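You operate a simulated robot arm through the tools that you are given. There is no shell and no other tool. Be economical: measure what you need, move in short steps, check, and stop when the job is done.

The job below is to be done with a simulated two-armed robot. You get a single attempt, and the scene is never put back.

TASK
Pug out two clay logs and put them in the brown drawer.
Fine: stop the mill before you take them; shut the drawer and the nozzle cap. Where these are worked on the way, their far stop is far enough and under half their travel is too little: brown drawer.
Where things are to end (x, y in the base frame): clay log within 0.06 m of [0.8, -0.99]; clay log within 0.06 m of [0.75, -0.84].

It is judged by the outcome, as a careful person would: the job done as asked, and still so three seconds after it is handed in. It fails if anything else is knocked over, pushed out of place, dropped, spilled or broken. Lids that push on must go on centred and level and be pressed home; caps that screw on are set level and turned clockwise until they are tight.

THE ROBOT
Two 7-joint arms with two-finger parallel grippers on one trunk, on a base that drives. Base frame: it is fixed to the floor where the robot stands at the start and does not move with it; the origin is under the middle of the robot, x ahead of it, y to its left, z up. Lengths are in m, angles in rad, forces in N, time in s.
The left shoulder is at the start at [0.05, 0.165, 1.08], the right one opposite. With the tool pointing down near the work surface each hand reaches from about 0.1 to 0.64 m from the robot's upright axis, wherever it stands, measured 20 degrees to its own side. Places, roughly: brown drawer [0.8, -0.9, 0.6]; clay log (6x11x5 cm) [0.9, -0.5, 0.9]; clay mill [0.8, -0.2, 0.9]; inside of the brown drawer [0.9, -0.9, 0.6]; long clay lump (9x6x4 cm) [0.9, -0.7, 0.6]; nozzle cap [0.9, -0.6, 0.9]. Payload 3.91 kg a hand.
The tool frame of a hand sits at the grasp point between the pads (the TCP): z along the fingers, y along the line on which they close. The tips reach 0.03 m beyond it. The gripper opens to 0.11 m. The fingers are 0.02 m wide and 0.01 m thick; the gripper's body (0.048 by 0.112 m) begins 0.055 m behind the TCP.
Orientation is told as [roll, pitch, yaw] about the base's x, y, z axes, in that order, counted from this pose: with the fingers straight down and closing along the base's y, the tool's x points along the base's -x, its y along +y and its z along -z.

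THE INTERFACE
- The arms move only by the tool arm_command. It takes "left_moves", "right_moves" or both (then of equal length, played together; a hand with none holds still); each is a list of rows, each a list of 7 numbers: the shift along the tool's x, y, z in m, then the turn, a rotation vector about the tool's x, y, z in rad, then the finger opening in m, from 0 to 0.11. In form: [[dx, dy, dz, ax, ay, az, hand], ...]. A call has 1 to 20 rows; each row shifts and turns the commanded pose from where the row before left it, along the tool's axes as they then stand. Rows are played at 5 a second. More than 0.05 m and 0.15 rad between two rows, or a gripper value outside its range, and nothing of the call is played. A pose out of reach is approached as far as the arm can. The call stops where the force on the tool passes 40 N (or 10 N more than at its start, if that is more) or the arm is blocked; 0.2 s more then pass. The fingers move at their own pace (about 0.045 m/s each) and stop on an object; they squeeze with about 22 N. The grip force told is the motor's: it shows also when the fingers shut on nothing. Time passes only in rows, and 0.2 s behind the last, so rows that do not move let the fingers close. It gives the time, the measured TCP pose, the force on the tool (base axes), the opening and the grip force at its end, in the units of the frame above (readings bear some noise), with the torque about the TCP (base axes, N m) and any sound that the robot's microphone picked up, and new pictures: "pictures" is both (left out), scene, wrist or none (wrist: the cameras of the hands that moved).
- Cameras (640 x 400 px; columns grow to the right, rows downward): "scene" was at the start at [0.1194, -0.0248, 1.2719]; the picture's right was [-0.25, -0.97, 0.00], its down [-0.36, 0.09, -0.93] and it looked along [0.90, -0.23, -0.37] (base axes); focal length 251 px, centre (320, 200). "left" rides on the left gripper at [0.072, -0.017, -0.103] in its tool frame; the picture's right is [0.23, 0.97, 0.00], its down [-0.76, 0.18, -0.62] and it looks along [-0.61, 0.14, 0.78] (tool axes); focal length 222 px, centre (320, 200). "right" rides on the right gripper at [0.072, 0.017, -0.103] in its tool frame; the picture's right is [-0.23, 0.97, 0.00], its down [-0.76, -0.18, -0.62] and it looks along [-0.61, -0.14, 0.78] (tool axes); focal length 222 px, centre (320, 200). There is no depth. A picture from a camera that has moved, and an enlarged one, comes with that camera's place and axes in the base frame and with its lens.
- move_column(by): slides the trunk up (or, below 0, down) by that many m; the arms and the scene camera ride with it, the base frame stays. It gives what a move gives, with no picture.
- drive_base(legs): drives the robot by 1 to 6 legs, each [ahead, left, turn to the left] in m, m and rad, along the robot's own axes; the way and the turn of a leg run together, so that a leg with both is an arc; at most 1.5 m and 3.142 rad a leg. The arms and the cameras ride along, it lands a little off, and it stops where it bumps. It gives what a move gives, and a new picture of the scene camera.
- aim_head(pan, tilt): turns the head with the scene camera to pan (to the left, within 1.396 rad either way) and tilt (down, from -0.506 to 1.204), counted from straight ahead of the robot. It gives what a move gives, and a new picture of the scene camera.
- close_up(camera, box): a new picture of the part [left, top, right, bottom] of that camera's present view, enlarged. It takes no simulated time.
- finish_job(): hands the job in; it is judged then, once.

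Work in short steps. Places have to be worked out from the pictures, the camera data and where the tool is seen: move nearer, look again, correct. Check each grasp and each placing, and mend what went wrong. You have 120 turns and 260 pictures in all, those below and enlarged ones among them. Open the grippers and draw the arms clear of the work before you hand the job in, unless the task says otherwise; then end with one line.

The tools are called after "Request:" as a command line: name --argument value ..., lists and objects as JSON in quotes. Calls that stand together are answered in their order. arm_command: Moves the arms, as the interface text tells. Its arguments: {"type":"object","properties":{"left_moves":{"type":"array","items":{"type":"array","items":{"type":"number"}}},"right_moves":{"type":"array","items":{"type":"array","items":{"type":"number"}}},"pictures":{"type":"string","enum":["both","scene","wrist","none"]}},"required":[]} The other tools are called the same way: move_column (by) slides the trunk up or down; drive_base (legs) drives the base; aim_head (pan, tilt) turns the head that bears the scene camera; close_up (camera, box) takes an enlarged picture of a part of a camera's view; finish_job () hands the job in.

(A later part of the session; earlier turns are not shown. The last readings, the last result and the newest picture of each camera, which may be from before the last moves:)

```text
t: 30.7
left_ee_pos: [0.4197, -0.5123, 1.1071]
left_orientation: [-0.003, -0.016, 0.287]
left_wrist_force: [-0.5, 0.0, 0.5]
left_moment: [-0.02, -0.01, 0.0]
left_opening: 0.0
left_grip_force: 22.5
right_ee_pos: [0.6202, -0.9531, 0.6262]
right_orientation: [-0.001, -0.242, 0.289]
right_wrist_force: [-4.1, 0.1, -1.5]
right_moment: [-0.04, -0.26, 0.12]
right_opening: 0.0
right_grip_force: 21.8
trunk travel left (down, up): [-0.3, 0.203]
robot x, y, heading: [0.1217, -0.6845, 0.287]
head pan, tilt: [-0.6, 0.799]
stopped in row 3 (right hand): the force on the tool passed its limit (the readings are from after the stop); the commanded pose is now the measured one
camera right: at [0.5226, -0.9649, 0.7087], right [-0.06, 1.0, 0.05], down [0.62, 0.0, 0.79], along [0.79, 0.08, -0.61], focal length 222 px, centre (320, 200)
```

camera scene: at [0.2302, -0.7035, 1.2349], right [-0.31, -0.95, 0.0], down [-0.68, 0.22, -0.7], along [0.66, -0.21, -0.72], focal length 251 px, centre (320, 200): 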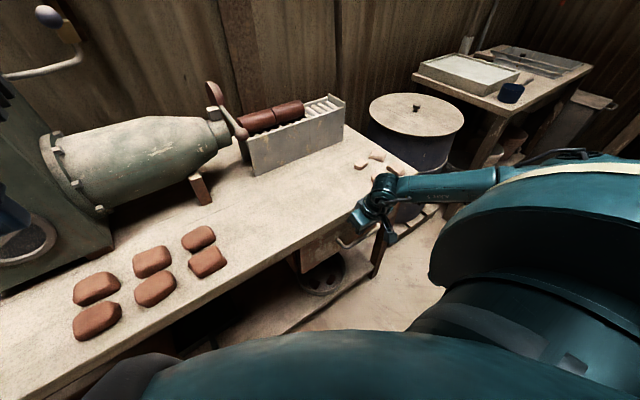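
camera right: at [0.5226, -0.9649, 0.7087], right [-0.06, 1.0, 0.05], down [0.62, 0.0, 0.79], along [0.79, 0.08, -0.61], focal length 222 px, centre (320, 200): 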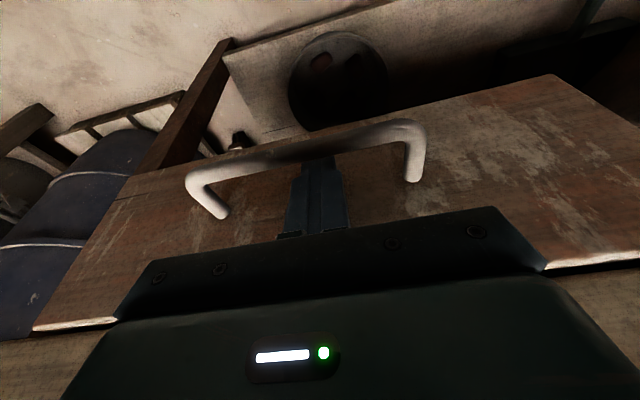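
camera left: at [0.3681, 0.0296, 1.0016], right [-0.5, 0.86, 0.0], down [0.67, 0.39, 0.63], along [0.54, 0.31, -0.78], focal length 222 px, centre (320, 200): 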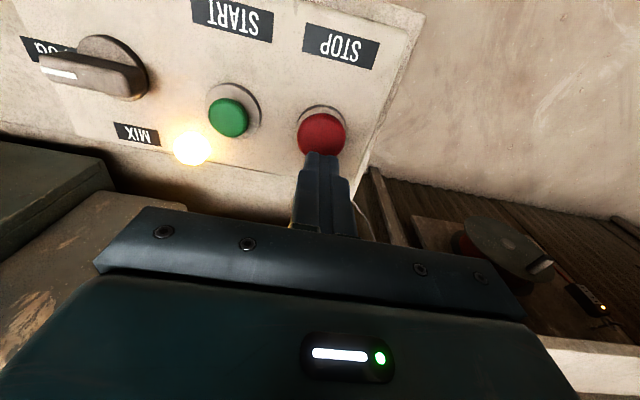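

The fingertips are hooked behind the bar. I pull the drawer straight back.

Request:
arm_command --right_moves '[[0.01, 0, -0.0025, 0, 0, 0, 0], [0.0194, 0, -0.005, 0, 0, 0, 0], [0.0194, 0, -0.005, 0, 0, 0, 0], [0.0194, 0, -0.005, 0, 0, 0, 0], [0.0194, 0, -0.005, 0, 0, 0, 0], [0, 0, 0, 0, 0, 0, 0]]' --pictures "both"

```text
t: 32.1
left_ee_pos: [0.4196, -0.5117, 1.107]
left_orientation: [-0.003, -0.015, 0.287]
left_wrist_force: [0.3, 0.7, 0.0]
left_moment: [-0.01, 0.0, -0.02]
left_opening: 0.0
left_grip_force: 21.6
right_ee_pos: [0.5344, -0.9807, 0.6292]
right_orientation: [-0.003, -0.245, 0.289]
right_wrist_force: [0.2, 0.0, -0.7]
right_moment: [0.01, 0.0, -0.04]
right_opening: 0.0
right_grip_force: 22.0
trunk travel left (down, up): [-0.3, 0.203]
robot x, y, heading: [0.1232, -0.6887, 0.288]
head pan, tilt: [-0.6, 0.799]
camera scene: at [0.2297, -0.7037, 1.2349], right [-0.31, -0.95, 0.0], down [-0.68, 0.22, -0.7], along [0.66, -0.22, -0.72], focal length 251 px, centre (320, 200)
camera right: at [0.4364, -0.9919, 0.7109], right [-0.06, 1.0, 0.05], down [0.61, 0.0, 0.79], along [0.79, 0.08, -0.61], focal length 222 px, centre (320, 200)
```

scene: 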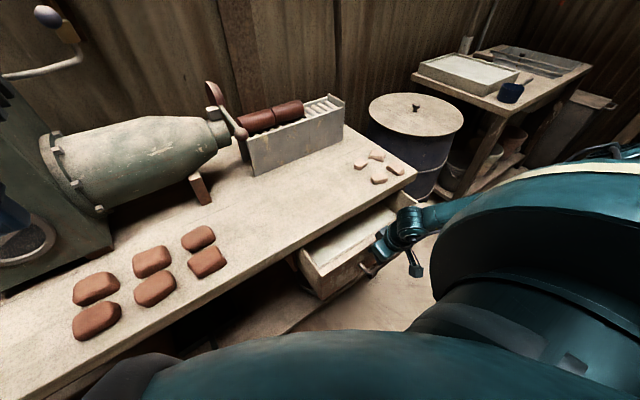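
right: 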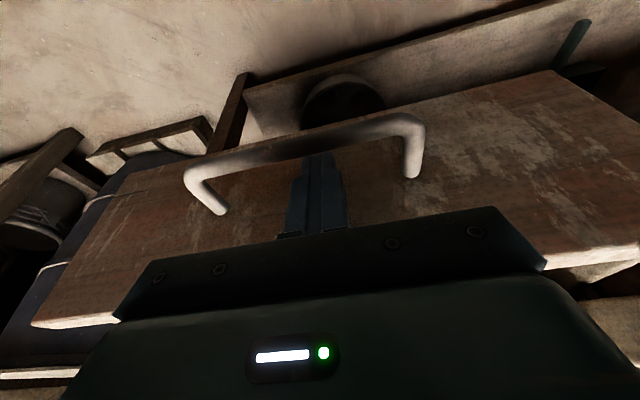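

The drawer is sliding well. I keep pulling towards its stop.

Request:
arm_command --right_moves '[[0.0194, 0, -0.005, 0, 0, 0, 0], [0.0194, 0, -0.005, 0, 0, 0, 0], [0.0194, 0, -0.005, 0, 0, 0, 0], [0.0194, 0, -0.005, 0, 0, 0, 0], [0.0194, 0, -0.005, 0, 0, 0, 0], [0.0194, 0, -0.005, 0, 0, 0, 0], [0, 0, 0, 0, 0, 0, 0]]' --pictures "scene"

```text
t: 33.7
left_ee_pos: [0.4206, -0.5128, 1.107]
left_orientation: [-0.004, -0.015, 0.287]
left_wrist_force: [-0.7, 0.6, -0.1]
left_moment: [0.02, -0.01, -0.01]
left_opening: 0.0
left_grip_force: 21.9
right_ee_pos: [0.438, -1.0075, 0.6306]
right_orientation: [-0.002, -0.245, 0.29]
right_wrist_force: [-0.2, 0.3, 0.7]
right_moment: [0.0, 0.01, 0.0]
right_opening: 0.0002
right_grip_force: 22.2
right hand out of reach, approached as far as the arm can: row 6
trunk travel left (down, up): [-0.3, 0.203]
robot x, y, heading: [0.1268, -0.6853, 0.286]
head pan, tilt: [-0.6, 0.799]
camera scene: at [0.2297, -0.7037, 1.2349], right [-0.31, -0.95, 0.0], down [-0.68, 0.22, -0.7], along [0.66, -0.22, -0.72], focal length 251 px, centre (320, 200)
```

scene: 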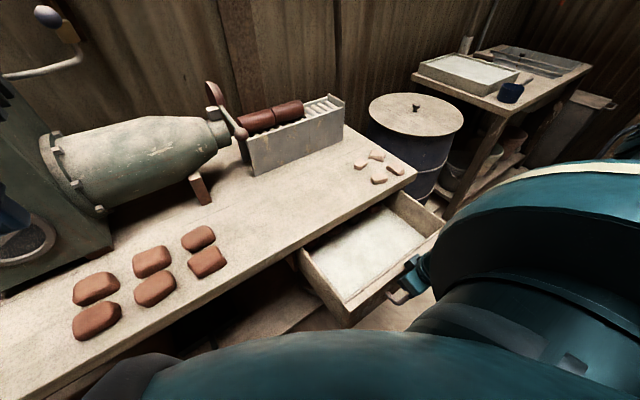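

The drawer is open about 0.19 m and the arm's range ends here. I back the base up a little to open it further, with the hook still engaged.

Request:
drive_base --legs '[[-0.05, 0, 0]]'

```text
t: 34.6
left_ee_pos: [0.3712, -0.5263, 1.1068]
left_orientation: [-0.004, -0.016, 0.288]
left_wrist_force: [0.6, 0.6, 0.4]
left_moment: [0.04, -0.02, 0.01]
left_opening: 0.0002
left_grip_force: 22.3
right_ee_pos: [0.3906, -1.0203, 0.6315]
right_orientation: [0.0, -0.244, 0.287]
right_wrist_force: [-0.3, 0.3, 0.0]
right_moment: [-0.01, 0.0, 0.02]
right_opening: 0.0
right_grip_force: 21.8
trunk travel left (down, up): [-0.3, 0.203]
robot x, y, heading: [0.0795, -0.701, 0.285]
head pan, tilt: [-0.6, 0.799]
camera scene: at [0.182, -0.7177, 1.2349], right [-0.31, -0.95, 0.0], down [-0.68, 0.22, -0.7], along [0.66, -0.21, -0.72], focal length 251 px, centre (320, 200)
```

scene: 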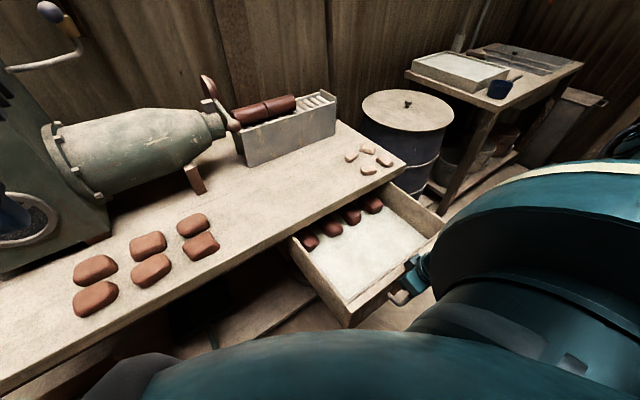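

The drawer is open about 0.24 m; four clay lumps sit at its back and the front half is free. I unhook the fingers, raise the hand and bring it level again.

Request:
arm_command --right_moves '[[-0.0078, 0, 0.002, 0, 0, 0, 0], [-0.006, 0, -0.024, 0, 0, 0, 0], [-0.006, 0, -0.024, 0, 0, 0, 0], [-0.01, 0, -0.039, 0, 0, 0, 0], [-0.01, 0, -0.039, 0, 0, 0, 0], [0, 0, 0, 0, 0.125, 0, 0], [0, 0, -0.04, 0, 0.12, 0, 0], [0, 0, -0.05, 0, 0, 0, 0], [0, 0, -0.05, 0, 0, 0, 0], [0, 0, -0.05, 0, 0, 0, 0], [0, 0, -0.05, 0, 0, 0, 0], [0, 0, -0.05, 0, 0, 0, 0]]' --pictures "both"

```text
t: 37.2
left_ee_pos: [0.372, -0.5269, 1.107]
left_orientation: [-0.003, -0.016, 0.288]
left_wrist_force: [0.2, 0.3, -0.4]
left_moment: [0.02, -0.01, -0.03]
left_opening: 0.0
left_grip_force: 21.8
right_ee_pos: [0.3926, -1.0191, 1.0519]
right_orientation: [-0.002, -0.002, 0.289]
right_wrist_force: [-0.4, 0.0, 0.7]
right_moment: [0.01, -0.01, 0.0]
right_opening: 0.0001
right_grip_force: 22.4
trunk travel left (down, up): [-0.3, 0.203]
robot x, y, heading: [0.0774, -0.7013, 0.286]
head pan, tilt: [-0.6, 0.799]
camera scene: at [0.1825, -0.7177, 1.2349], right [-0.31, -0.95, 0.0], down [-0.68, 0.22, -0.7], along [0.66, -0.21, -0.72], focal length 251 px, centre (320, 200)
camera right: at [0.3169, -1.0245, 1.1542], right [-0.06, 1.0, 0.0], down [0.78, 0.05, 0.62], along [0.62, 0.04, -0.78], focal length 222 px, centre (320, 200)
```

scene: 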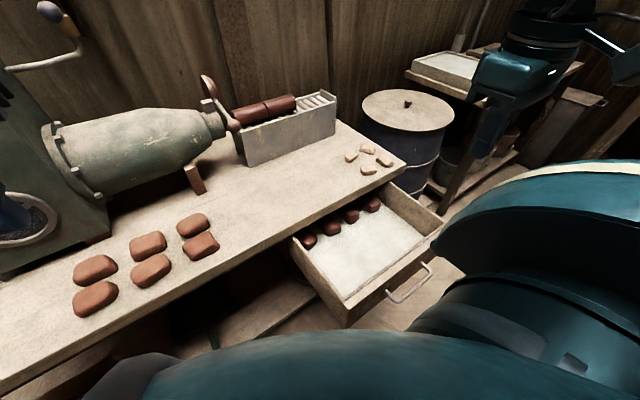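
right: 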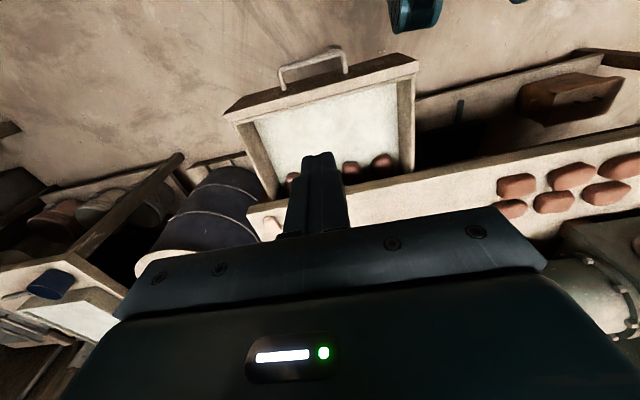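

The drawer's inside is clear between u≈0.92 and 1.28 along the bench. I turn the right hand by -90° so it can close across the logs, and draw the left hand back a little.

Request:
arm_command --right_moves '[[0, 0, 0, 0, 0, -0.143, 0.11], [0, 0, 0, 0, 0, -0.143, 0.11], [0, 0, 0, 0, 0, -0.143, 0.11], [0, 0, 0, 0, 0, -0.143, 0.11], [0, 0, 0, 0, 0, -0.143, 0.11], [0, 0, 0, 0, 0, -0.143, 0.11], [0, 0, 0, 0, 0, -0.143, 0.11], [0, 0, 0, 0, 0, -0.143, 0.11], [0, 0, 0, 0, 0, -0.143, 0.11], [0, 0, 0, 0, 0, -0.143, 0.11], [0, 0, 0, 0, 0, -0.127, 0.11]]' --left_moves '[[0.02, 0, 0, 0, 0, 0, 0], [0.02, 0, 0, 0, 0, 0, 0], [0.02, 0, 0, 0, 0, 0, 0], [0.02, 0, 0, 0, 0, 0, 0], [0, 0, 0, 0, 0, 0, 0], [0, 0, 0, 0, 0, 0, 0], [0, 0, 0, 0, 0, 0, 0], [0, 0, 0, 0, 0, 0, 0], [0, 0, 0, 0, 0, 0, 0], [0, 0, 0, 0, 0, 0, 0], [0, 0, 0, 0, 0, 0, 0]]' --pictures "none"

Request:
drive_base --legs '[[0, -0.0, 0.012], [0, 0.13, 0], [0.16, 0, 0]]'

```text
t: 39.5
left_ee_pos: [0.2969, -0.5482, 1.1073]
left_orientation: [-0.003, -0.015, 0.29]
left_wrist_force: [0.0, 0.3, -0.6]
left_moment: [0.02, -0.02, -0.01]
left_opening: 0.0001
left_grip_force: 22.2
right_ee_pos: [0.3401, -0.8817, 1.0894]
right_orientation: [-0.144, 0.026, 1.605]
right_wrist_force: [34.5, 7.2, 16.7]
right_moment: [-0.22, 1.1, 0.02]
right_opening: 0.0919
right_grip_force: 0.0
right hand out of reach, approached as far as the arm can: row 4, 5, 6, 7, 8, 9, 10, 11
trunk travel left (down, up): [-0.3, 0.203]
robot x, y, heading: [0.0776, -0.6991, 0.289]
head pan, tilt: [-0.6, 0.799]
stopped in row 11 (right hand): the force on the tool passed its limit (the readings are from after the stop); the commanded pose is now the measured one
```

```text
t: 42.2
left_ee_pos: [0.4085, -0.3715, 1.1051]
left_orientation: [-0.004, -0.015, 0.3]
left_wrist_force: [0.6, -0.1, -0.3]
left_moment: [0.0, -0.01, -0.02]
left_opening: 0.0
left_grip_force: 22.3
right_ee_pos: [0.4577, -0.7044, 1.0894]
right_orientation: [-0.145, 0.03, 1.617]
right_wrist_force: [37.1, 12.9, 7.4]
right_moment: [-0.11, 0.5, -0.26]
right_opening: 0.0911
right_grip_force: 0.0
trunk travel left (down, up): [-0.3, 0.203]
robot x, y, heading: [0.1914, -0.5231, 0.298]
head pan, tilt: [-0.6, 0.799]
camera scene: at [0.2976, -0.5424, 1.2348], right [-0.3, -0.95, 0.0], down [-0.68, 0.21, -0.7], along [0.67, -0.21, -0.72], focal length 251 px, centre (320, 200)
```

scene: 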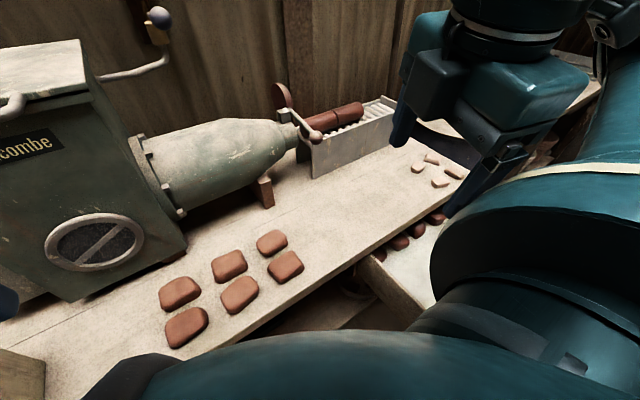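

The hand turned but is pressed against something, probably my own body. I move it forward and away, level the roll, and check.

Request:
arm_command --right_moves '[[0, -0.04, 0, 0, 0, 0, 0.09], [0, -0.04, 0, 0, 0, 0, 0.11], [0, -0.04, 0, 0, 0, 0, 0.11], [0, 0, 0, 0, 0, 0, 0.11]]' --pictures "both"

```text
t: 43.2
left_ee_pos: [0.4082, -0.3731, 1.1051]
left_orientation: [-0.002, -0.015, 0.301]
left_wrist_force: [-0.2, -0.8, -0.7]
left_moment: [0.02, -0.01, 0.05]
left_opening: 0.0
left_grip_force: 22.2
right_ee_pos: [0.5191, -0.6487, 1.0982]
right_orientation: [-0.145, 0.03, 1.615]
right_wrist_force: [0.3, 0.5, 0.3]
right_moment: [-0.01, 0.0, 0.01]
right_opening: 0.1101
right_grip_force: 0.1
right hand out of reach, approached as far as the arm can: row 1, 2, 3
trunk travel left (down, up): [-0.3, 0.203]
robot x, y, heading: [0.1915, -0.5297, 0.3]
head pan, tilt: [-0.6, 0.799]
camera scene: at [0.297, -0.5427, 1.2349], right [-0.3, -0.95, 0.0], down [-0.68, 0.21, -0.7], along [0.67, -0.21, -0.72], focal length 251 px, centre (320, 200)
camera right: at [0.4892, -0.7216, 1.1989], right [-0.97, 0.18, -0.15], down [0.05, 0.78, 0.62], along [0.23, 0.6, -0.77], focal length 222 px, centre (320, 200)
```

scene: 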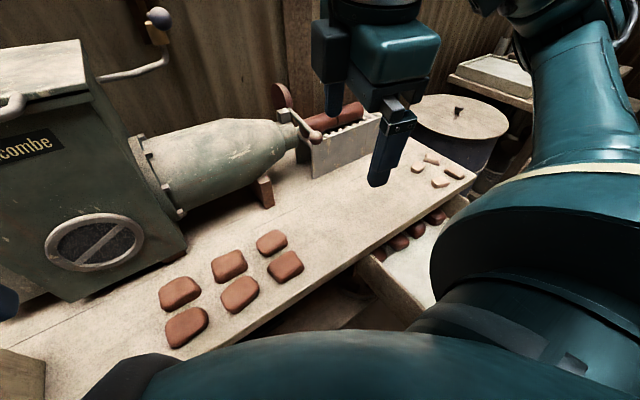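
right: 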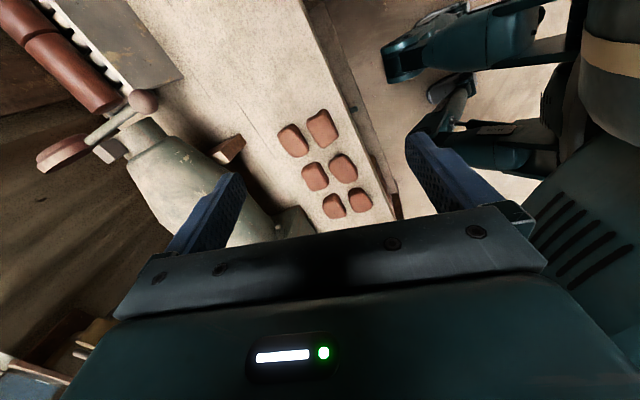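

At this spot the wrist limit prevents that yaw. I level the hand and turn it the other way, to +90° the opposite direction.

Request:
arm_command --right_moves '[[0, 0, 0, -0.145, -0.03, 0, 0.11], [0, 0, 0, 0, 0, 0.144, 0.11], [0, 0, 0, 0, 0, 0.144, 0.11], [0, 0, 0, 0, 0, 0.144, 0.11], [0, 0, 0, 0, 0, 0.144, 0.11], [0, 0, 0, 0, 0, 0.144, 0.11], [0, 0, 0, 0, 0, 0.144, 0.11], [0, 0, 0, 0, 0, 0.144, 0.11], [0, 0, 0, 0, 0, 0.144, 0.11], [0, 0, 0, 0, 0, 0.144, 0.11], [0, 0, 0, 0, 0, 0.144, 0.11], [0, 0, 0, 0, 0, 0.144, 0.11], [0, 0, 0, 0, 0, 0.144, 0.11], [0, 0, 0, 0, 0, 0.144, 0.11], [0, 0, 0, 0, 0, 0.144, 0.11], [0, 0, 0, 0, 0, 0.144, 0.11], [0, 0, 0, 0, 0, 0.144, 0.11], [0, 0, 0, 0, 0, 0.144, 0.11], [0, 0, 0, 0, 0, 0.144, 0.11]]' --pictures "both"

```text
t: 47.2
left_ee_pos: [0.4088, -0.3716, 1.1071]
left_orientation: [-0.003, -0.016, 0.299]
left_wrist_force: [0.6, 1.4, -0.1]
left_moment: [0.0, 0.0, 0.01]
left_opening: 0.0
left_grip_force: 22.1
right_ee_pos: [0.5097, -0.6432, 1.101]
right_orientation: [-0.001, 0.001, -0.977]
right_wrist_force: [-0.2, -0.4, -0.3]
right_moment: [-0.03, 0.01, -0.01]
right_opening: 0.1097
right_grip_force: 0.0
right hand out of reach, approached as far as the arm can: row 1
trunk travel left (down, up): [-0.3, 0.203]
robot x, y, heading: [0.1899, -0.5266, 0.297]
head pan, tilt: [-0.6, 0.799]
camera scene: at [0.297, -0.5426, 1.2349], right [-0.3, -0.95, 0.0], down [-0.68, 0.21, -0.7], along [0.67, -0.21, -0.72], focal length 251 px, centre (320, 200)
camera right: at [0.4809, -0.5755, 1.2039], right [0.93, 0.36, 0.0], down [0.28, -0.73, 0.62], along [0.22, -0.58, -0.78], focal length 222 px, centre (320, 200)
```

scene: 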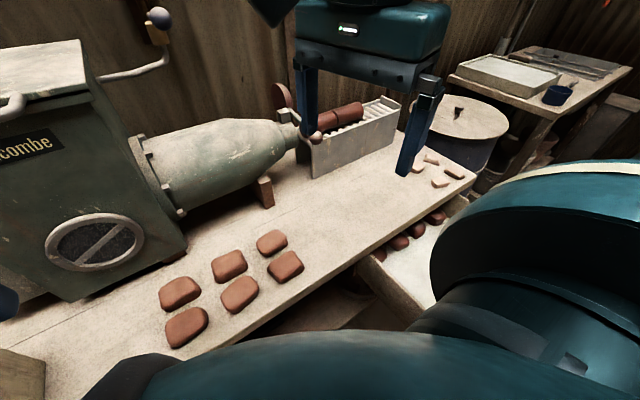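
right: 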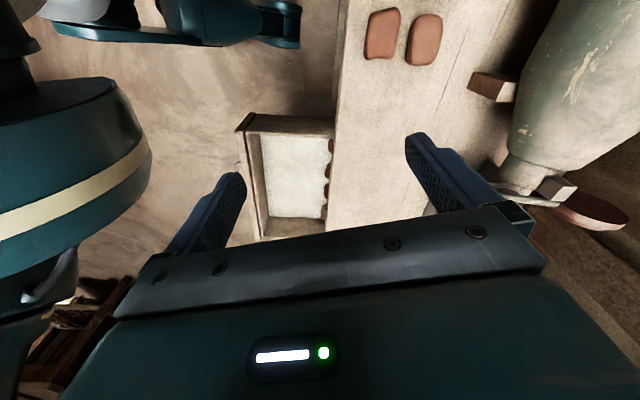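

This orientation works. I finish the yaw, drive 6 cm closer to the bench, and move the hand over the roller tray at a safe height.

Request:
drive_base --legs '[[0.06, 0, 0]]'

Request:
arm_command --right_moves '[[-0.03, 0.035, 0, 0, 0, 0.147, 0.11], [-0.03, 0.035, 0, 0, 0, 0.147, 0.11], [-0.03, 0.035, 0, 0, 0, 0, 0.11], [-0.03, 0.035, 0, 0, 0, 0, 0.11], [-0.03, 0.035, 0, 0, 0, 0, 0.11], [-0.03, 0.035, 0, 0, 0, 0, 0.11], [-0.02, 0.045, 0, 0, 0, 0, 0.11], [0, 0.045, 0, 0, 0, 0, 0.11], [0, 0, 0, 0, 0, 0, 0.11]]' --pictures "both"

```text
t: 48.1
left_ee_pos: [0.4392, -0.3635, 1.106]
left_orientation: [-0.002, -0.016, 0.301]
left_wrist_force: [-0.1, -0.1, 0.9]
left_moment: [0.02, -0.03, 0.01]
left_opening: 0.0
left_grip_force: 22.1
right_ee_pos: [0.54, -0.6337, 1.1022]
right_orientation: [-0.001, 0.001, -0.975]
right_wrist_force: [-1.1, 0.0, 0.7]
right_moment: [0.02, 0.01, 0.02]
right_opening: 0.1099
right_grip_force: 0.1
trunk travel left (down, up): [-0.3, 0.203]
robot x, y, heading: [0.2243, -0.5168, 0.3]
head pan, tilt: [-0.6, 0.799]
stopped in leg 1: the robot was blocked; the commanded pose is now the measured one
camera scene: at [0.3272, -0.5334, 1.2351], right [-0.3, -0.95, 0.0], down [-0.68, 0.21, -0.7], along [0.67, -0.21, -0.72], focal length 251 px, centre (320, 200)
```

scene: 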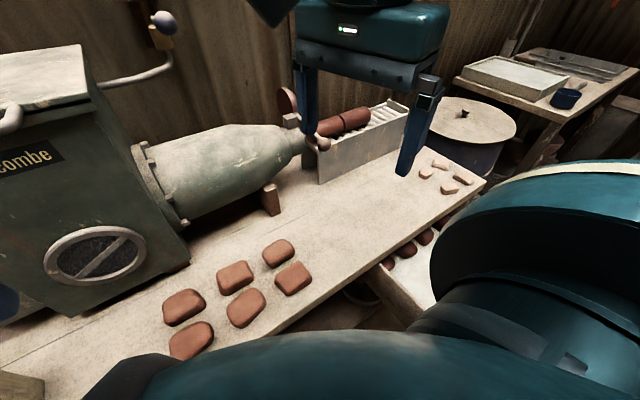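

```text
t: 50.1
left_ee_pos: [0.4398, -0.3627, 1.1063]
left_orientation: [-0.002, -0.014, 0.303]
left_wrist_force: [1.2, -0.2, -0.3]
left_moment: [-0.02, -0.01, 0.05]
left_opening: 0.0002
left_grip_force: 21.6
right_ee_pos: [0.8879, -0.7152, 1.102]
right_orientation: [0.005, -0.006, -1.25]
right_wrist_force: [-0.2, 0.8, 1.0]
right_moment: [0.03, 0.0, 0.0]
right_opening: 0.1097
right_grip_force: 0.1
right hand out of reach, approached as far as the arm can: row 8
trunk travel left (down, up): [-0.3, 0.203]
robot x, y, heading: [0.2254, -0.5146, 0.302]
head pan, tilt: [-0.6, 0.799]
camera scene: at [0.328, -0.5329, 1.235], right [-0.3, -0.95, 0.0], down [-0.68, 0.21, -0.7], along [0.67, -0.21, -0.72], focal length 251 px, centre (320, 200)
camera right: at [0.8783, -0.6404, 1.205], right [1.0, 0.09, 0.01], down [0.07, -0.78, 0.63], along [0.06, -0.63, -0.78], focal length 222 px, centre (320, 200)
```

scene: 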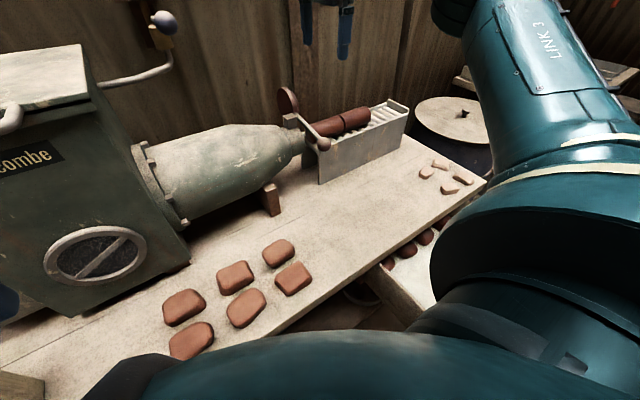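
right: 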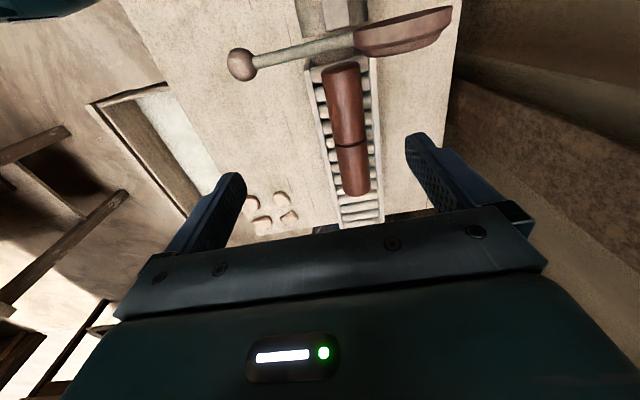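

The base touched something at v≈0.065, so I won't push further. The hand is above the logs; I zoom in to see the room beside them.

Request:
close_up --camera "right" --box '[270, 30, 430, 230]'

Request:
close_up --camera "scene" --box '[270, 80, 430, 190]'

```text
2.00 times, centred on (350, 130) of right
camera zoom: at [0.8783, -0.6404, 1.205], right [1.0, 0.09, 0.01], down [0.07, -0.78, 0.63], along [0.06, -0.63, -0.78], focal length 444 px, centre (260, 340)
```

zoom: 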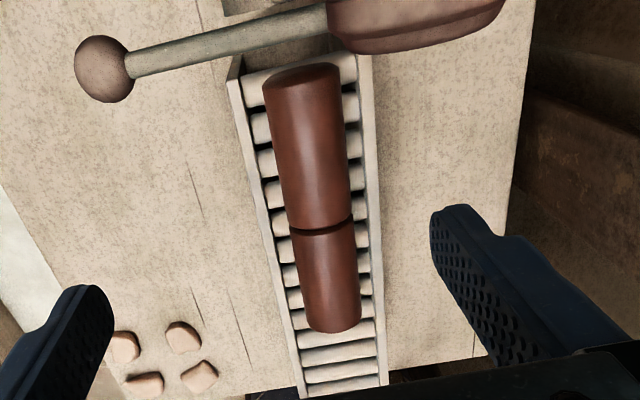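

```text
3.64 times, centred on (350, 135) of scene
camera zoom: at [0.328, -0.5329, 1.235], right [-0.3, -0.95, 0.0], down [-0.68, 0.21, -0.7], along [0.67, -0.21, -0.72], focal length 914 px, centre (211, 436)
```

zoom: 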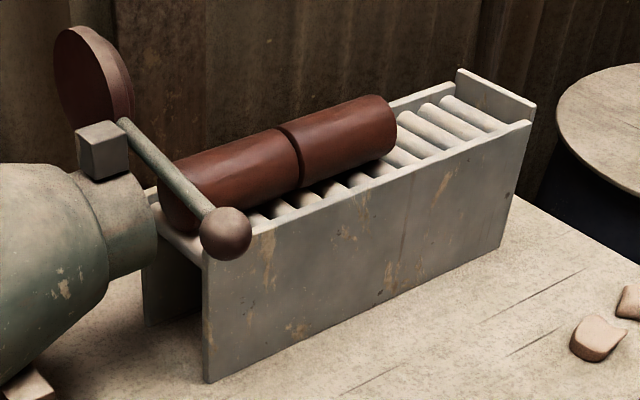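

Log axis is at v≈0.669, its top is at z≈0.90 and the second log's centre is at u≈0.968. I lower to just above the log with the fingers set to 7 cm.

Request:
arm_command --right_moves '[[-0.01, 0.0, 0.03, 0, 0, 0.02, 0.07], [-0.01, 0.005, 0.03, 0, 0, 0, 0.07], [-0.007, 0.01, 0.03, 0, 0, 0, 0.07], [-0.007, 0.01, 0.03, 0, 0, 0, 0.07], [0, 0.005, 0.02, 0, 0, 0, 0.07], [0, 0, 0, 0, 0, 0, 0.07]]' --pictures "both"

```text
t: 51.5
left_ee_pos: [0.4399, -0.3617, 1.1058]
left_orientation: [-0.004, -0.015, 0.302]
left_wrist_force: [0.4, 0.3, 0.3]
left_moment: [0.02, 0.01, 0.03]
left_opening: 0.0
left_grip_force: 21.7
right_ee_pos: [0.9187, -0.7419, 0.9601]
right_orientation: [0.001, 0.001, -1.287]
right_wrist_force: [-0.5, 0.2, 0.0]
right_moment: [0.01, 0.04, 0.01]
right_opening: 0.07
right_grip_force: 0.1
right hand out of reach, approached as far as the arm can: row 4, 5
trunk travel left (down, up): [-0.3, 0.203]
robot x, y, heading: [0.2245, -0.5153, 0.301]
head pan, tilt: [-0.6, 0.799]
camera scene: at [0.3284, -0.533, 1.2349], right [-0.3, -0.95, 0.0], down [-0.68, 0.21, -0.7], along [0.67, -0.21, -0.72], focal length 251 px, centre (320, 200)
camera right: at [0.9134, -0.6689, 1.0633], right [1.0, 0.05, 0.0], down [0.04, -0.78, 0.62], along [0.03, -0.62, -0.78], focal length 222 px, centre (320, 200)
```

scene: 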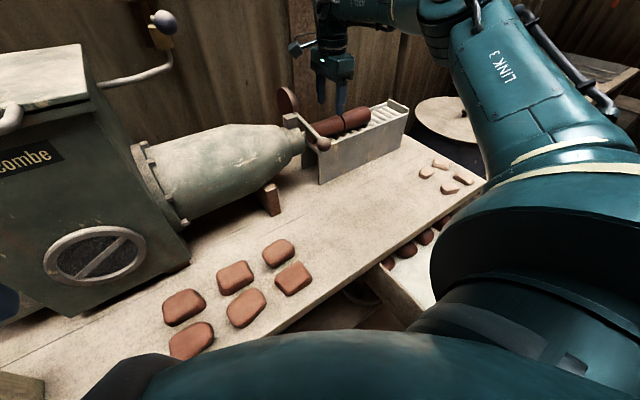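
right: 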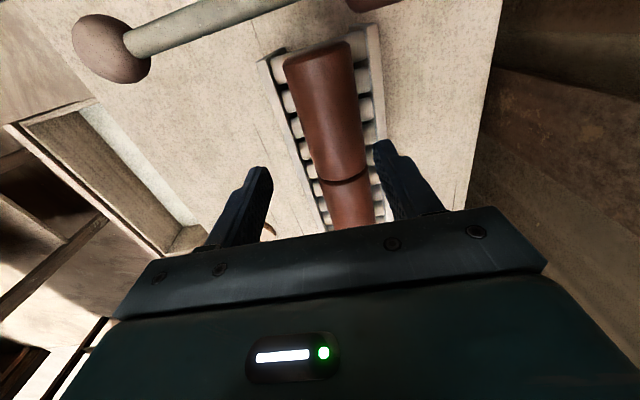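

The arm is near its reach limit, but the second log, the one nearest the nozzle, is within reach at u≈0.965. I centre over it and lower in small steps.

Request:
arm_command --right_moves '[[0.007, 0.004, 0.02, 0, 0, 0, 0.07], [0.006, 0.004, 0.02, 0, 0, 0, 0.07], [0, 0.002, 0.012, 0, 0, 0, 0.07], [0, 0, 0, 0, 0, 0, 0.07]]' --pictures "both"

Request:
close_up --camera "scene" --box '[270, 60, 430, 190]'

```text
t: 52.5
left_ee_pos: [0.4384, -0.3615, 1.1062]
left_orientation: [-0.004, -0.015, 0.302]
left_wrist_force: [0.3, -0.6, 0.4]
left_moment: [0.0, 0.0, -0.01]
left_opening: 0.0
left_grip_force: 21.7
right_ee_pos: [0.9099, -0.7304, 0.9146]
right_orientation: [0.008, 0.002, -1.29]
right_wrist_force: [2.8, -1.1, 9.9]
right_moment: [0.01, -0.48, -0.03]
right_opening: 0.0714
right_grip_force: 0.9
right hand out of reach, approached as far as the arm can: row 1, 2, 3
trunk travel left (down, up): [-0.3, 0.203]
robot x, y, heading: [0.2232, -0.5143, 0.299]
head pan, tilt: [-0.6, 0.799]
camera scene: at [0.3277, -0.5327, 1.2352], right [-0.3, -0.95, 0.0], down [-0.68, 0.21, -0.7], along [0.67, -0.21, -0.72], focal length 251 px, centre (320, 200)
camera right: at [0.9033, -0.657, 1.017], right [1.0, 0.05, 0.01], down [0.04, -0.78, 0.62], along [0.04, -0.62, -0.78], focal length 222 px, centre (320, 200)
```

scene: 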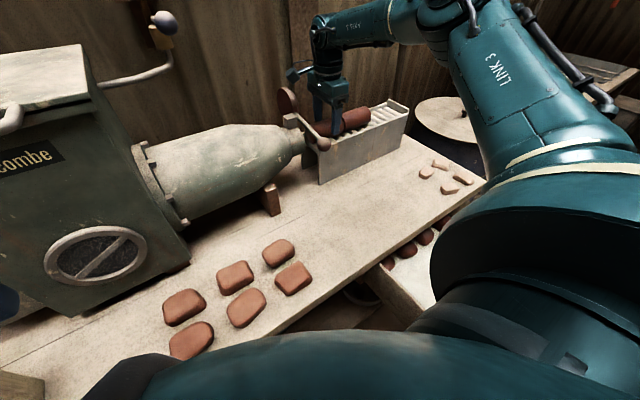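
right: 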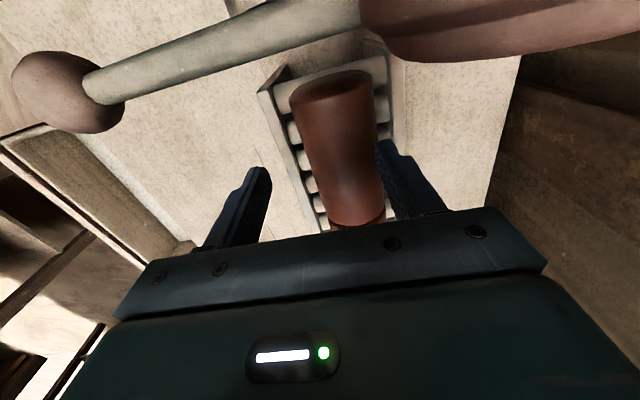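

```text
3.08 times, centred on (350, 125) of scene
camera zoom: at [0.3277, -0.5327, 1.2352], right [-0.3, -0.95, 0.0], down [-0.68, 0.21, -0.7], along [0.67, -0.21, -0.72], focal length 773 px, centre (228, 431)
```

zoom: 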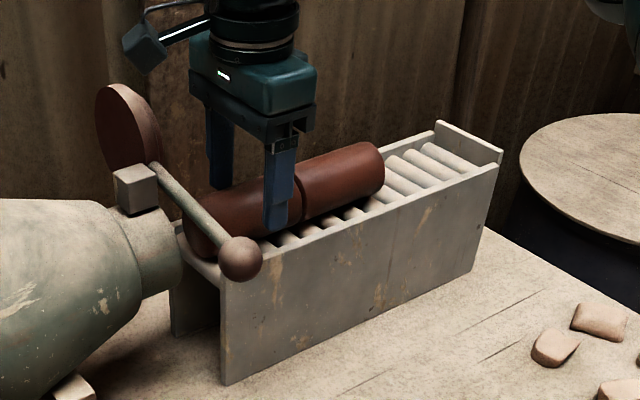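

The reach is too short: the far finger rests on the log, so I lift off. Turning the base to the left moves the right shoulder forward, so I retract the hand, then turn and shift.

Request:
arm_command --right_moves '[[0, 0, -0.04, 0, 0, 0, 0.07], [0, 0, -0.05, 0, 0, 0, 0.07], [0, -0.02, -0.045, 0, 0, 0, 0.07], [0, -0.03, -0.035, 0, 0, 0, 0.07], [0, -0.045, 0, 0, 0, 0, 0.07], [0, -0.045, 0, 0, 0, 0, 0.07], [0, -0.045, 0, 0, 0, 0, 0.07], [0, -0.045, 0, 0, 0, 0, 0.07], [0, -0.045, 0, 0, 0, 0, 0.07], [0, -0.04, 0, 0, 0, 0, 0.07]]' --pictures "none"

Request:
drive_base --legs '[[-0.03, -0.03, 0], [0, 0, 0.5]]'

```text
t: 54.7
left_ee_pos: [0.4402, -0.3615, 1.105]
left_orientation: [-0.004, -0.016, 0.302]
left_wrist_force: [0.4, 0.4, 0.8]
left_moment: [0.01, 0.01, 0.01]
left_opening: 0.0001
left_grip_force: 22.1
right_ee_pos: [0.6049, -0.821, 1.0827]
right_orientation: [-0.003, 0.002, -1.287]
right_wrist_force: [0.1, -0.7, 0.6]
right_moment: [-0.01, 0.0, 0.0]
right_opening: 0.0699
right_grip_force: 0.0
trunk travel left (down, up): [-0.3, 0.203]
robot x, y, heading: [0.2201, -0.5166, 0.301]
head pan, tilt: [-0.6, 0.799]
```

```text
t: 57.0
left_ee_pos: [0.3209, -0.3148, 1.1057]
left_orientation: [-0.004, -0.013, 0.796]
left_wrist_force: [-1.0, 0.3, 0.1]
left_moment: [0.01, 0.02, 0.01]
left_opening: 0.0
left_grip_force: 22.1
right_ee_pos: [0.6851, -0.641, 1.0826]
right_orientation: [-0.002, 0.002, -0.793]
right_wrist_force: [1.0, 0.4, 0.3]
right_moment: [-0.01, 0.02, 0.0]
right_opening: 0.0698
right_grip_force: 0.0
trunk travel left (down, up): [-0.3, 0.203]
robot x, y, heading: [0.2032, -0.5518, 0.791]
head pan, tilt: [-0.6, 0.799]
camera scene: at [0.3027, -0.519, 1.2349], right [0.19, -0.98, 0.0], down [-0.7, -0.14, -0.7], along [0.68, 0.13, -0.72], focal length 251 px, centre (320, 200)
```

scene: 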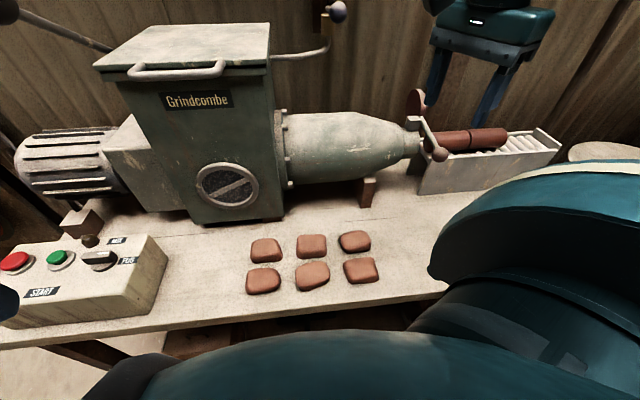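

The turn went freely. I edge closer to the bench, moving in bench coordinates slightly right and forward.

Request:
drive_base --legs '[[0.04, -0.045, 0]]'

Request:
aim_head --pan -1.1 --tilt 0.8

```text
t: 58.0
left_ee_pos: [0.352, -0.3185, 1.1067]
left_orientation: [-0.005, -0.014, 0.802]
left_wrist_force: [-0.7, -0.5, 0.6]
left_moment: [0.01, -0.02, 0.04]
left_opening: 0.0
left_grip_force: 21.8
right_ee_pos: [0.7174, -0.6417, 1.0828]
right_orientation: [-0.001, 0.001, -0.787]
right_wrist_force: [-0.2, 0.6, 0.1]
right_moment: [-0.02, -0.06, 0.04]
right_opening: 0.0699
right_grip_force: 0.0
trunk travel left (down, up): [-0.3, 0.203]
robot x, y, heading: [0.2354, -0.5547, 0.797]
head pan, tilt: [-0.6, 0.799]
stopped in leg 1: the robot was blocked; the commanded pose is now the measured one
camera scene: at [0.3349, -0.5216, 1.2351], right [0.2, -0.98, 0.0], down [-0.7, -0.14, -0.7], along [0.68, 0.14, -0.72], focal length 251 px, centre (320, 200)
```

scene: 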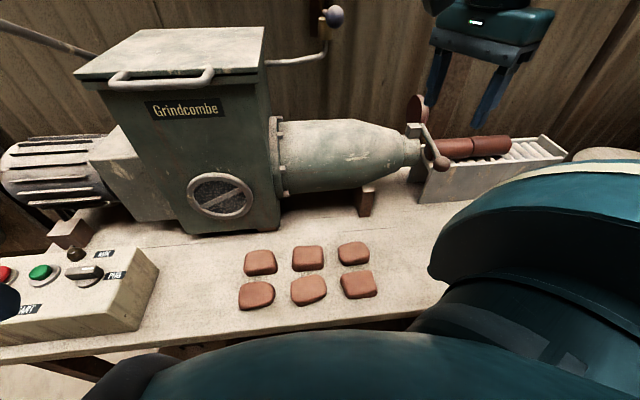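

```text
t: 58.9
left_ee_pos: [0.3542, -0.3181, 1.1054]
left_orientation: [-0.003, -0.013, 0.802]
left_wrist_force: [-0.6, -0.6, 0.7]
left_moment: [-0.01, -0.03, 0.01]
left_opening: 0.0
left_grip_force: 22.1
right_ee_pos: [0.7188, -0.6424, 1.0819]
right_orientation: [-0.001, 0.003, -0.793]
right_wrist_force: [0.0, -0.2, -0.3]
right_moment: [0.0, 0.01, 0.01]
right_opening: 0.07
right_grip_force: 0.0
trunk travel left (down, up): [-0.3, 0.203]
robot x, y, heading: [0.2344, -0.5551, 0.796]
head pan, tilt: [-1.1, 0.799]
camera scene: at [0.334, -0.5614, 1.2349], right [-0.3, -0.95, 0.0], down [-0.68, 0.21, -0.7], along [0.67, -0.21, -0.72], focal length 251 px, centre (320, 200)
```

scene: 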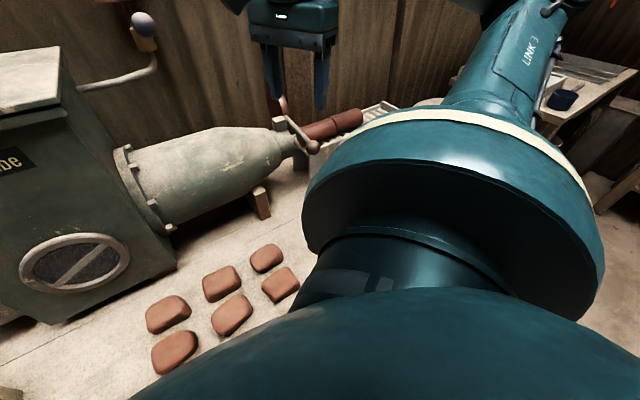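

The shoulder is now about 7 cm closer to the logs. I restore the yaw and move towards the far log, staying high.

Request:
arm_command --right_moves '[[0, 0, 0, 0, 0, 0.12, 0.11], [0, 0, 0, 0, 0, 0.12, 0.11], [0, 0, 0, 0, 0, 0.12, 0.11], [0, 0, 0, 0, 0, 0.118, 0.11], [-0.045, 0.02, 0, 0, 0, 0, 0.08], [-0.045, 0.02, 0, 0, 0, 0, 0.08], [-0.045, 0.02, 0, 0, 0, 0, 0.08], [-0.045, 0.03, 0, 0, 0, 0, 0.07], [-0.025, 0.03, 0.02, 0, 0, 0, 0.07], [0, 0, 0.04, 0, 0, 0, 0.07], [0, 0, 0, 0, 0, 0, 0.07]]' --pictures "both"

```text
refused: row 8 steps farther than a row can; nothing moved
```

Same plan with slightly smaller steps, because one row was over the limit.

Request:
arm_command --right_moves '[[0, 0, 0, 0, 0, 0.12, 0.11], [0, 0, 0, 0, 0, 0.12, 0.11], [0, 0, 0, 0, 0, 0.12, 0.11], [0, 0, 0, 0, 0, 0.118, 0.11], [-0.04, 0.02, 0, 0, 0, 0, 0.08], [-0.04, 0.02, 0, 0, 0, 0, 0.08], [-0.04, 0.02, 0, 0, 0, 0, 0.08], [-0.04, 0.025, 0, 0, 0, 0, 0.07], [-0.04, 0.025, 0, 0, 0, 0, 0.07], [-0.005, 0.01, 0.04, 0, 0, 0, 0.07], [0, 0, 0.02, 0, 0, 0, 0.07], [0, 0, 0, 0, 0, 0, 0.07]]' --pictures "both"

```text
t: 61.5
left_ee_pos: [0.3533, -0.3191, 1.1042]
left_orientation: [-0.003, -0.014, 0.799]
left_wrist_force: [-0.3, -0.4, -0.2]
left_moment: [0.02, 0.01, 0.01]
left_opening: 0.0002
left_grip_force: 21.6
right_ee_pos: [0.8959, -0.8038, 1.0203]
right_orientation: [-0.003, 0.001, -1.267]
right_wrist_force: [0.4, 0.2, 0.9]
right_moment: [-0.02, -0.01, 0.02]
right_opening: 0.07
right_grip_force: 0.1
trunk travel left (down, up): [-0.3, 0.203]
robot x, y, heading: [0.2366, -0.5564, 0.799]
head pan, tilt: [-1.1, 0.799]
camera scene: at [0.3339, -0.5615, 1.2349], right [-0.3, -0.95, 0.0], down [-0.68, 0.21, -0.7], along [0.67, -0.21, -0.72], focal length 251 px, centre (320, 200)
camera right: at [0.8892, -0.7295, 1.1233], right [1.0, 0.07, 0.0], down [0.06, -0.78, 0.62], along [0.04, -0.62, -0.78], focal length 222 px, centre (320, 200)
```

scene: 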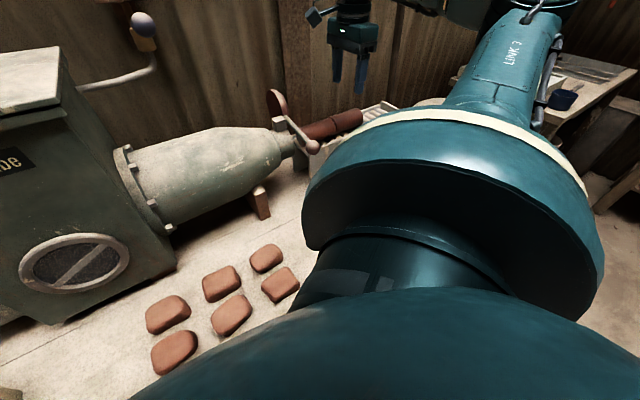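
right: 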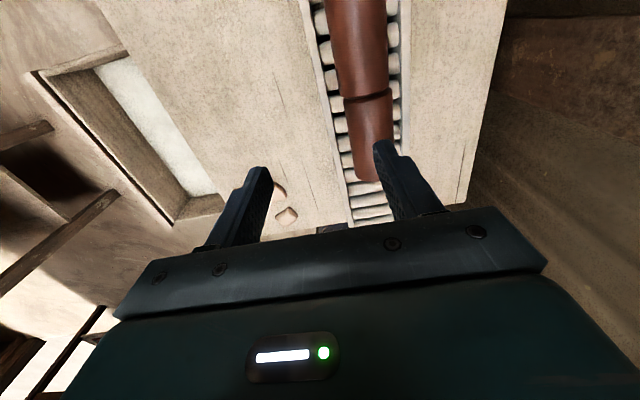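

The log axis is confirmed at v≈0.668 and the far log spans u 1.02 to 1.126. I move right above it.

Request:
arm_command --right_moves '[[-0.01, 0.016, 0.03, 0, 0, 0, 0.07], [-0.01, 0.016, 0.03, 0, 0, 0, 0.07], [-0.012, 0.015, 0.02, 0, 0, 0, 0.07], [0, 0, 0, 0, 0, 0, 0.07]]' --pictures "both"

Request:
close_up --camera "scene" --box '[250, 60, 410, 160]'

```text
t: 62.5
left_ee_pos: [0.3533, -0.318, 1.1059]
left_orientation: [-0.005, -0.014, 0.801]
left_wrist_force: [0.4, 0.6, -0.3]
left_moment: [0.01, -0.02, 0.03]
left_opening: 0.0
left_grip_force: 22.2
right_ee_pos: [0.9474, -0.8184, 0.9422]
right_orientation: [-0.004, 0.003, -1.268]
right_wrist_force: [0.0, 0.9, -0.3]
right_moment: [0.04, -0.02, 0.01]
right_opening: 0.0702
right_grip_force: 0.0
trunk travel left (down, up): [-0.3, 0.203]
robot x, y, heading: [0.2376, -0.5549, 0.797]
head pan, tilt: [-1.1, 0.799]
camera scene: at [0.3339, -0.5614, 1.2349], right [-0.3, -0.95, 0.0], down [-0.68, 0.21, -0.7], along [0.67, -0.21, -0.72], focal length 251 px, centre (320, 200)
camera right: at [0.9423, -0.7441, 1.0443], right [1.0, 0.07, 0.0], down [0.06, -0.78, 0.62], along [0.04, -0.62, -0.78], focal length 222 px, centre (320, 200)
```

scene: 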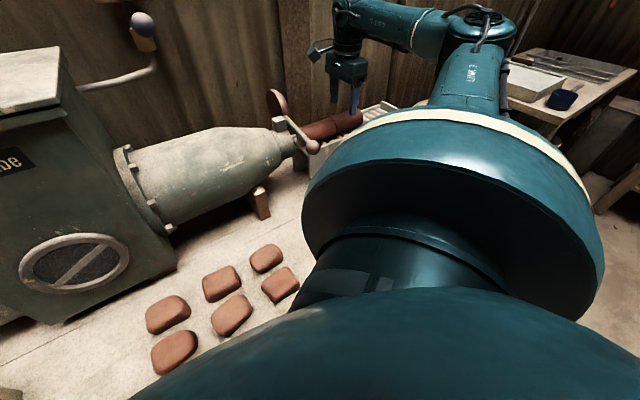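
right: 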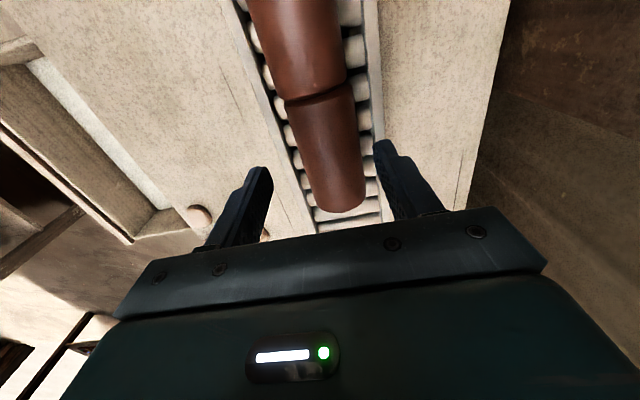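

```text
4.00 times, centred on (330, 110) of scene
camera zoom: at [0.3339, -0.5614, 1.2349], right [-0.3, -0.95, 0.0], down [-0.68, 0.21, -0.7], along [0.67, -0.21, -0.72], focal length 1005 px, centre (280, 560)
```

zoom: 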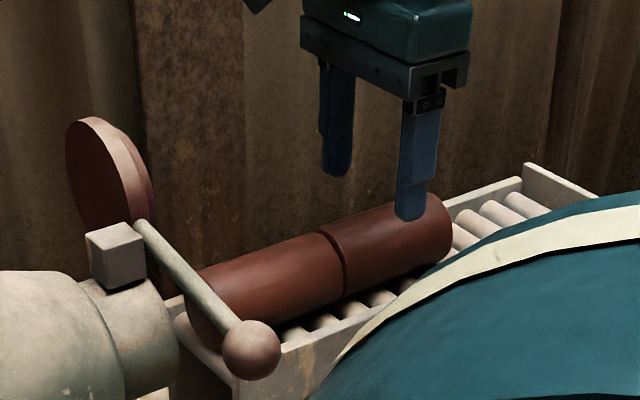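

The hand is centred over the log. I lower to z≈0.888 with the fingertips beside it and then check.

Request:
arm_command --right_moves '[[0, 0.003, 0.02, 0, 0, 0, 0.07], [0, 0, 0.015, 0, 0, 0, 0.07], [0, 0, 0.01, 0, 0, 0, 0.07], [0, 0, 0.009, 0, 0, 0, 0.07], [0, 0, 0, 0, 0, 0, 0.07]]' --pictures "wrist"

Request:
close_up --camera "scene" --box '[250, 60, 410, 160]'

```text
t: 63.7
left_ee_pos: [0.3533, -0.3179, 1.106]
left_orientation: [-0.003, -0.015, 0.8]
left_wrist_force: [-0.3, -0.6, -0.2]
left_moment: [0.02, -0.02, 0.0]
left_opening: 0.0
left_grip_force: 21.8
right_ee_pos: [0.9507, -0.8167, 0.887]
right_orientation: [-0.003, 0.003, -1.269]
right_wrist_force: [0.5, 1.1, 1.2]
right_moment: [0.03, -0.01, -0.02]
right_opening: 0.0699
right_grip_force: 0.0
trunk travel left (down, up): [-0.3, 0.203]
robot x, y, heading: [0.2394, -0.5567, 0.795]
head pan, tilt: [-1.1, 0.799]
camera right: at [0.9443, -0.7434, 0.9893], right [1.0, 0.07, 0.0], down [0.06, -0.78, 0.62], along [0.04, -0.62, -0.78], focal length 222 px, centre (320, 200)
```

right: 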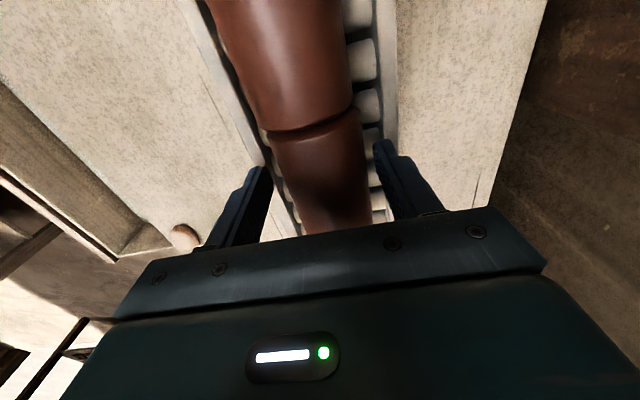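

```text
4.00 times, centred on (330, 110) of scene
camera zoom: at [0.3339, -0.5615, 1.2349], right [-0.3, -0.95, 0.0], down [-0.68, 0.21, -0.7], along [0.67, -0.21, -0.72], focal length 1005 px, centre (280, 560)
```

zoom: 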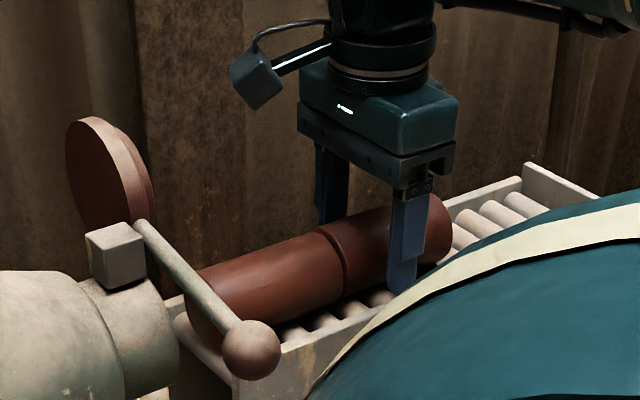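

The fingers straddle the log with no contact force, so I close on it.

Request:
arm_command --right_moves '[[0, 0, 0, 0, 0, 0, 0.03], [0, 0, 0, 0, 0, 0, 0.03], [0, 0, 0, 0, 0, 0, 0.03], [0, 0, 0, 0, 0, 0, 0.03]]' --pictures "none"

```text
t: 64.7
left_ee_pos: [0.3533, -0.3174, 1.1052]
left_orientation: [-0.002, -0.015, 0.8]
left_wrist_force: [0.0, 0.0, -0.6]
left_moment: [-0.02, -0.01, 0.01]
left_opening: 0.0
left_grip_force: 21.9
right_ee_pos: [0.9509, -0.8168, 0.8872]
right_orientation: [-0.002, 0.001, -1.266]
right_wrist_force: [-0.1, 0.9, -0.5]
right_moment: [0.01, 0.02, 0.07]
right_opening: 0.0522
right_grip_force: 22.0
trunk travel left (down, up): [-0.3, 0.203]
robot x, y, heading: [0.2345, -0.5574, 0.798]
head pan, tilt: [-1.1, 0.799]
```

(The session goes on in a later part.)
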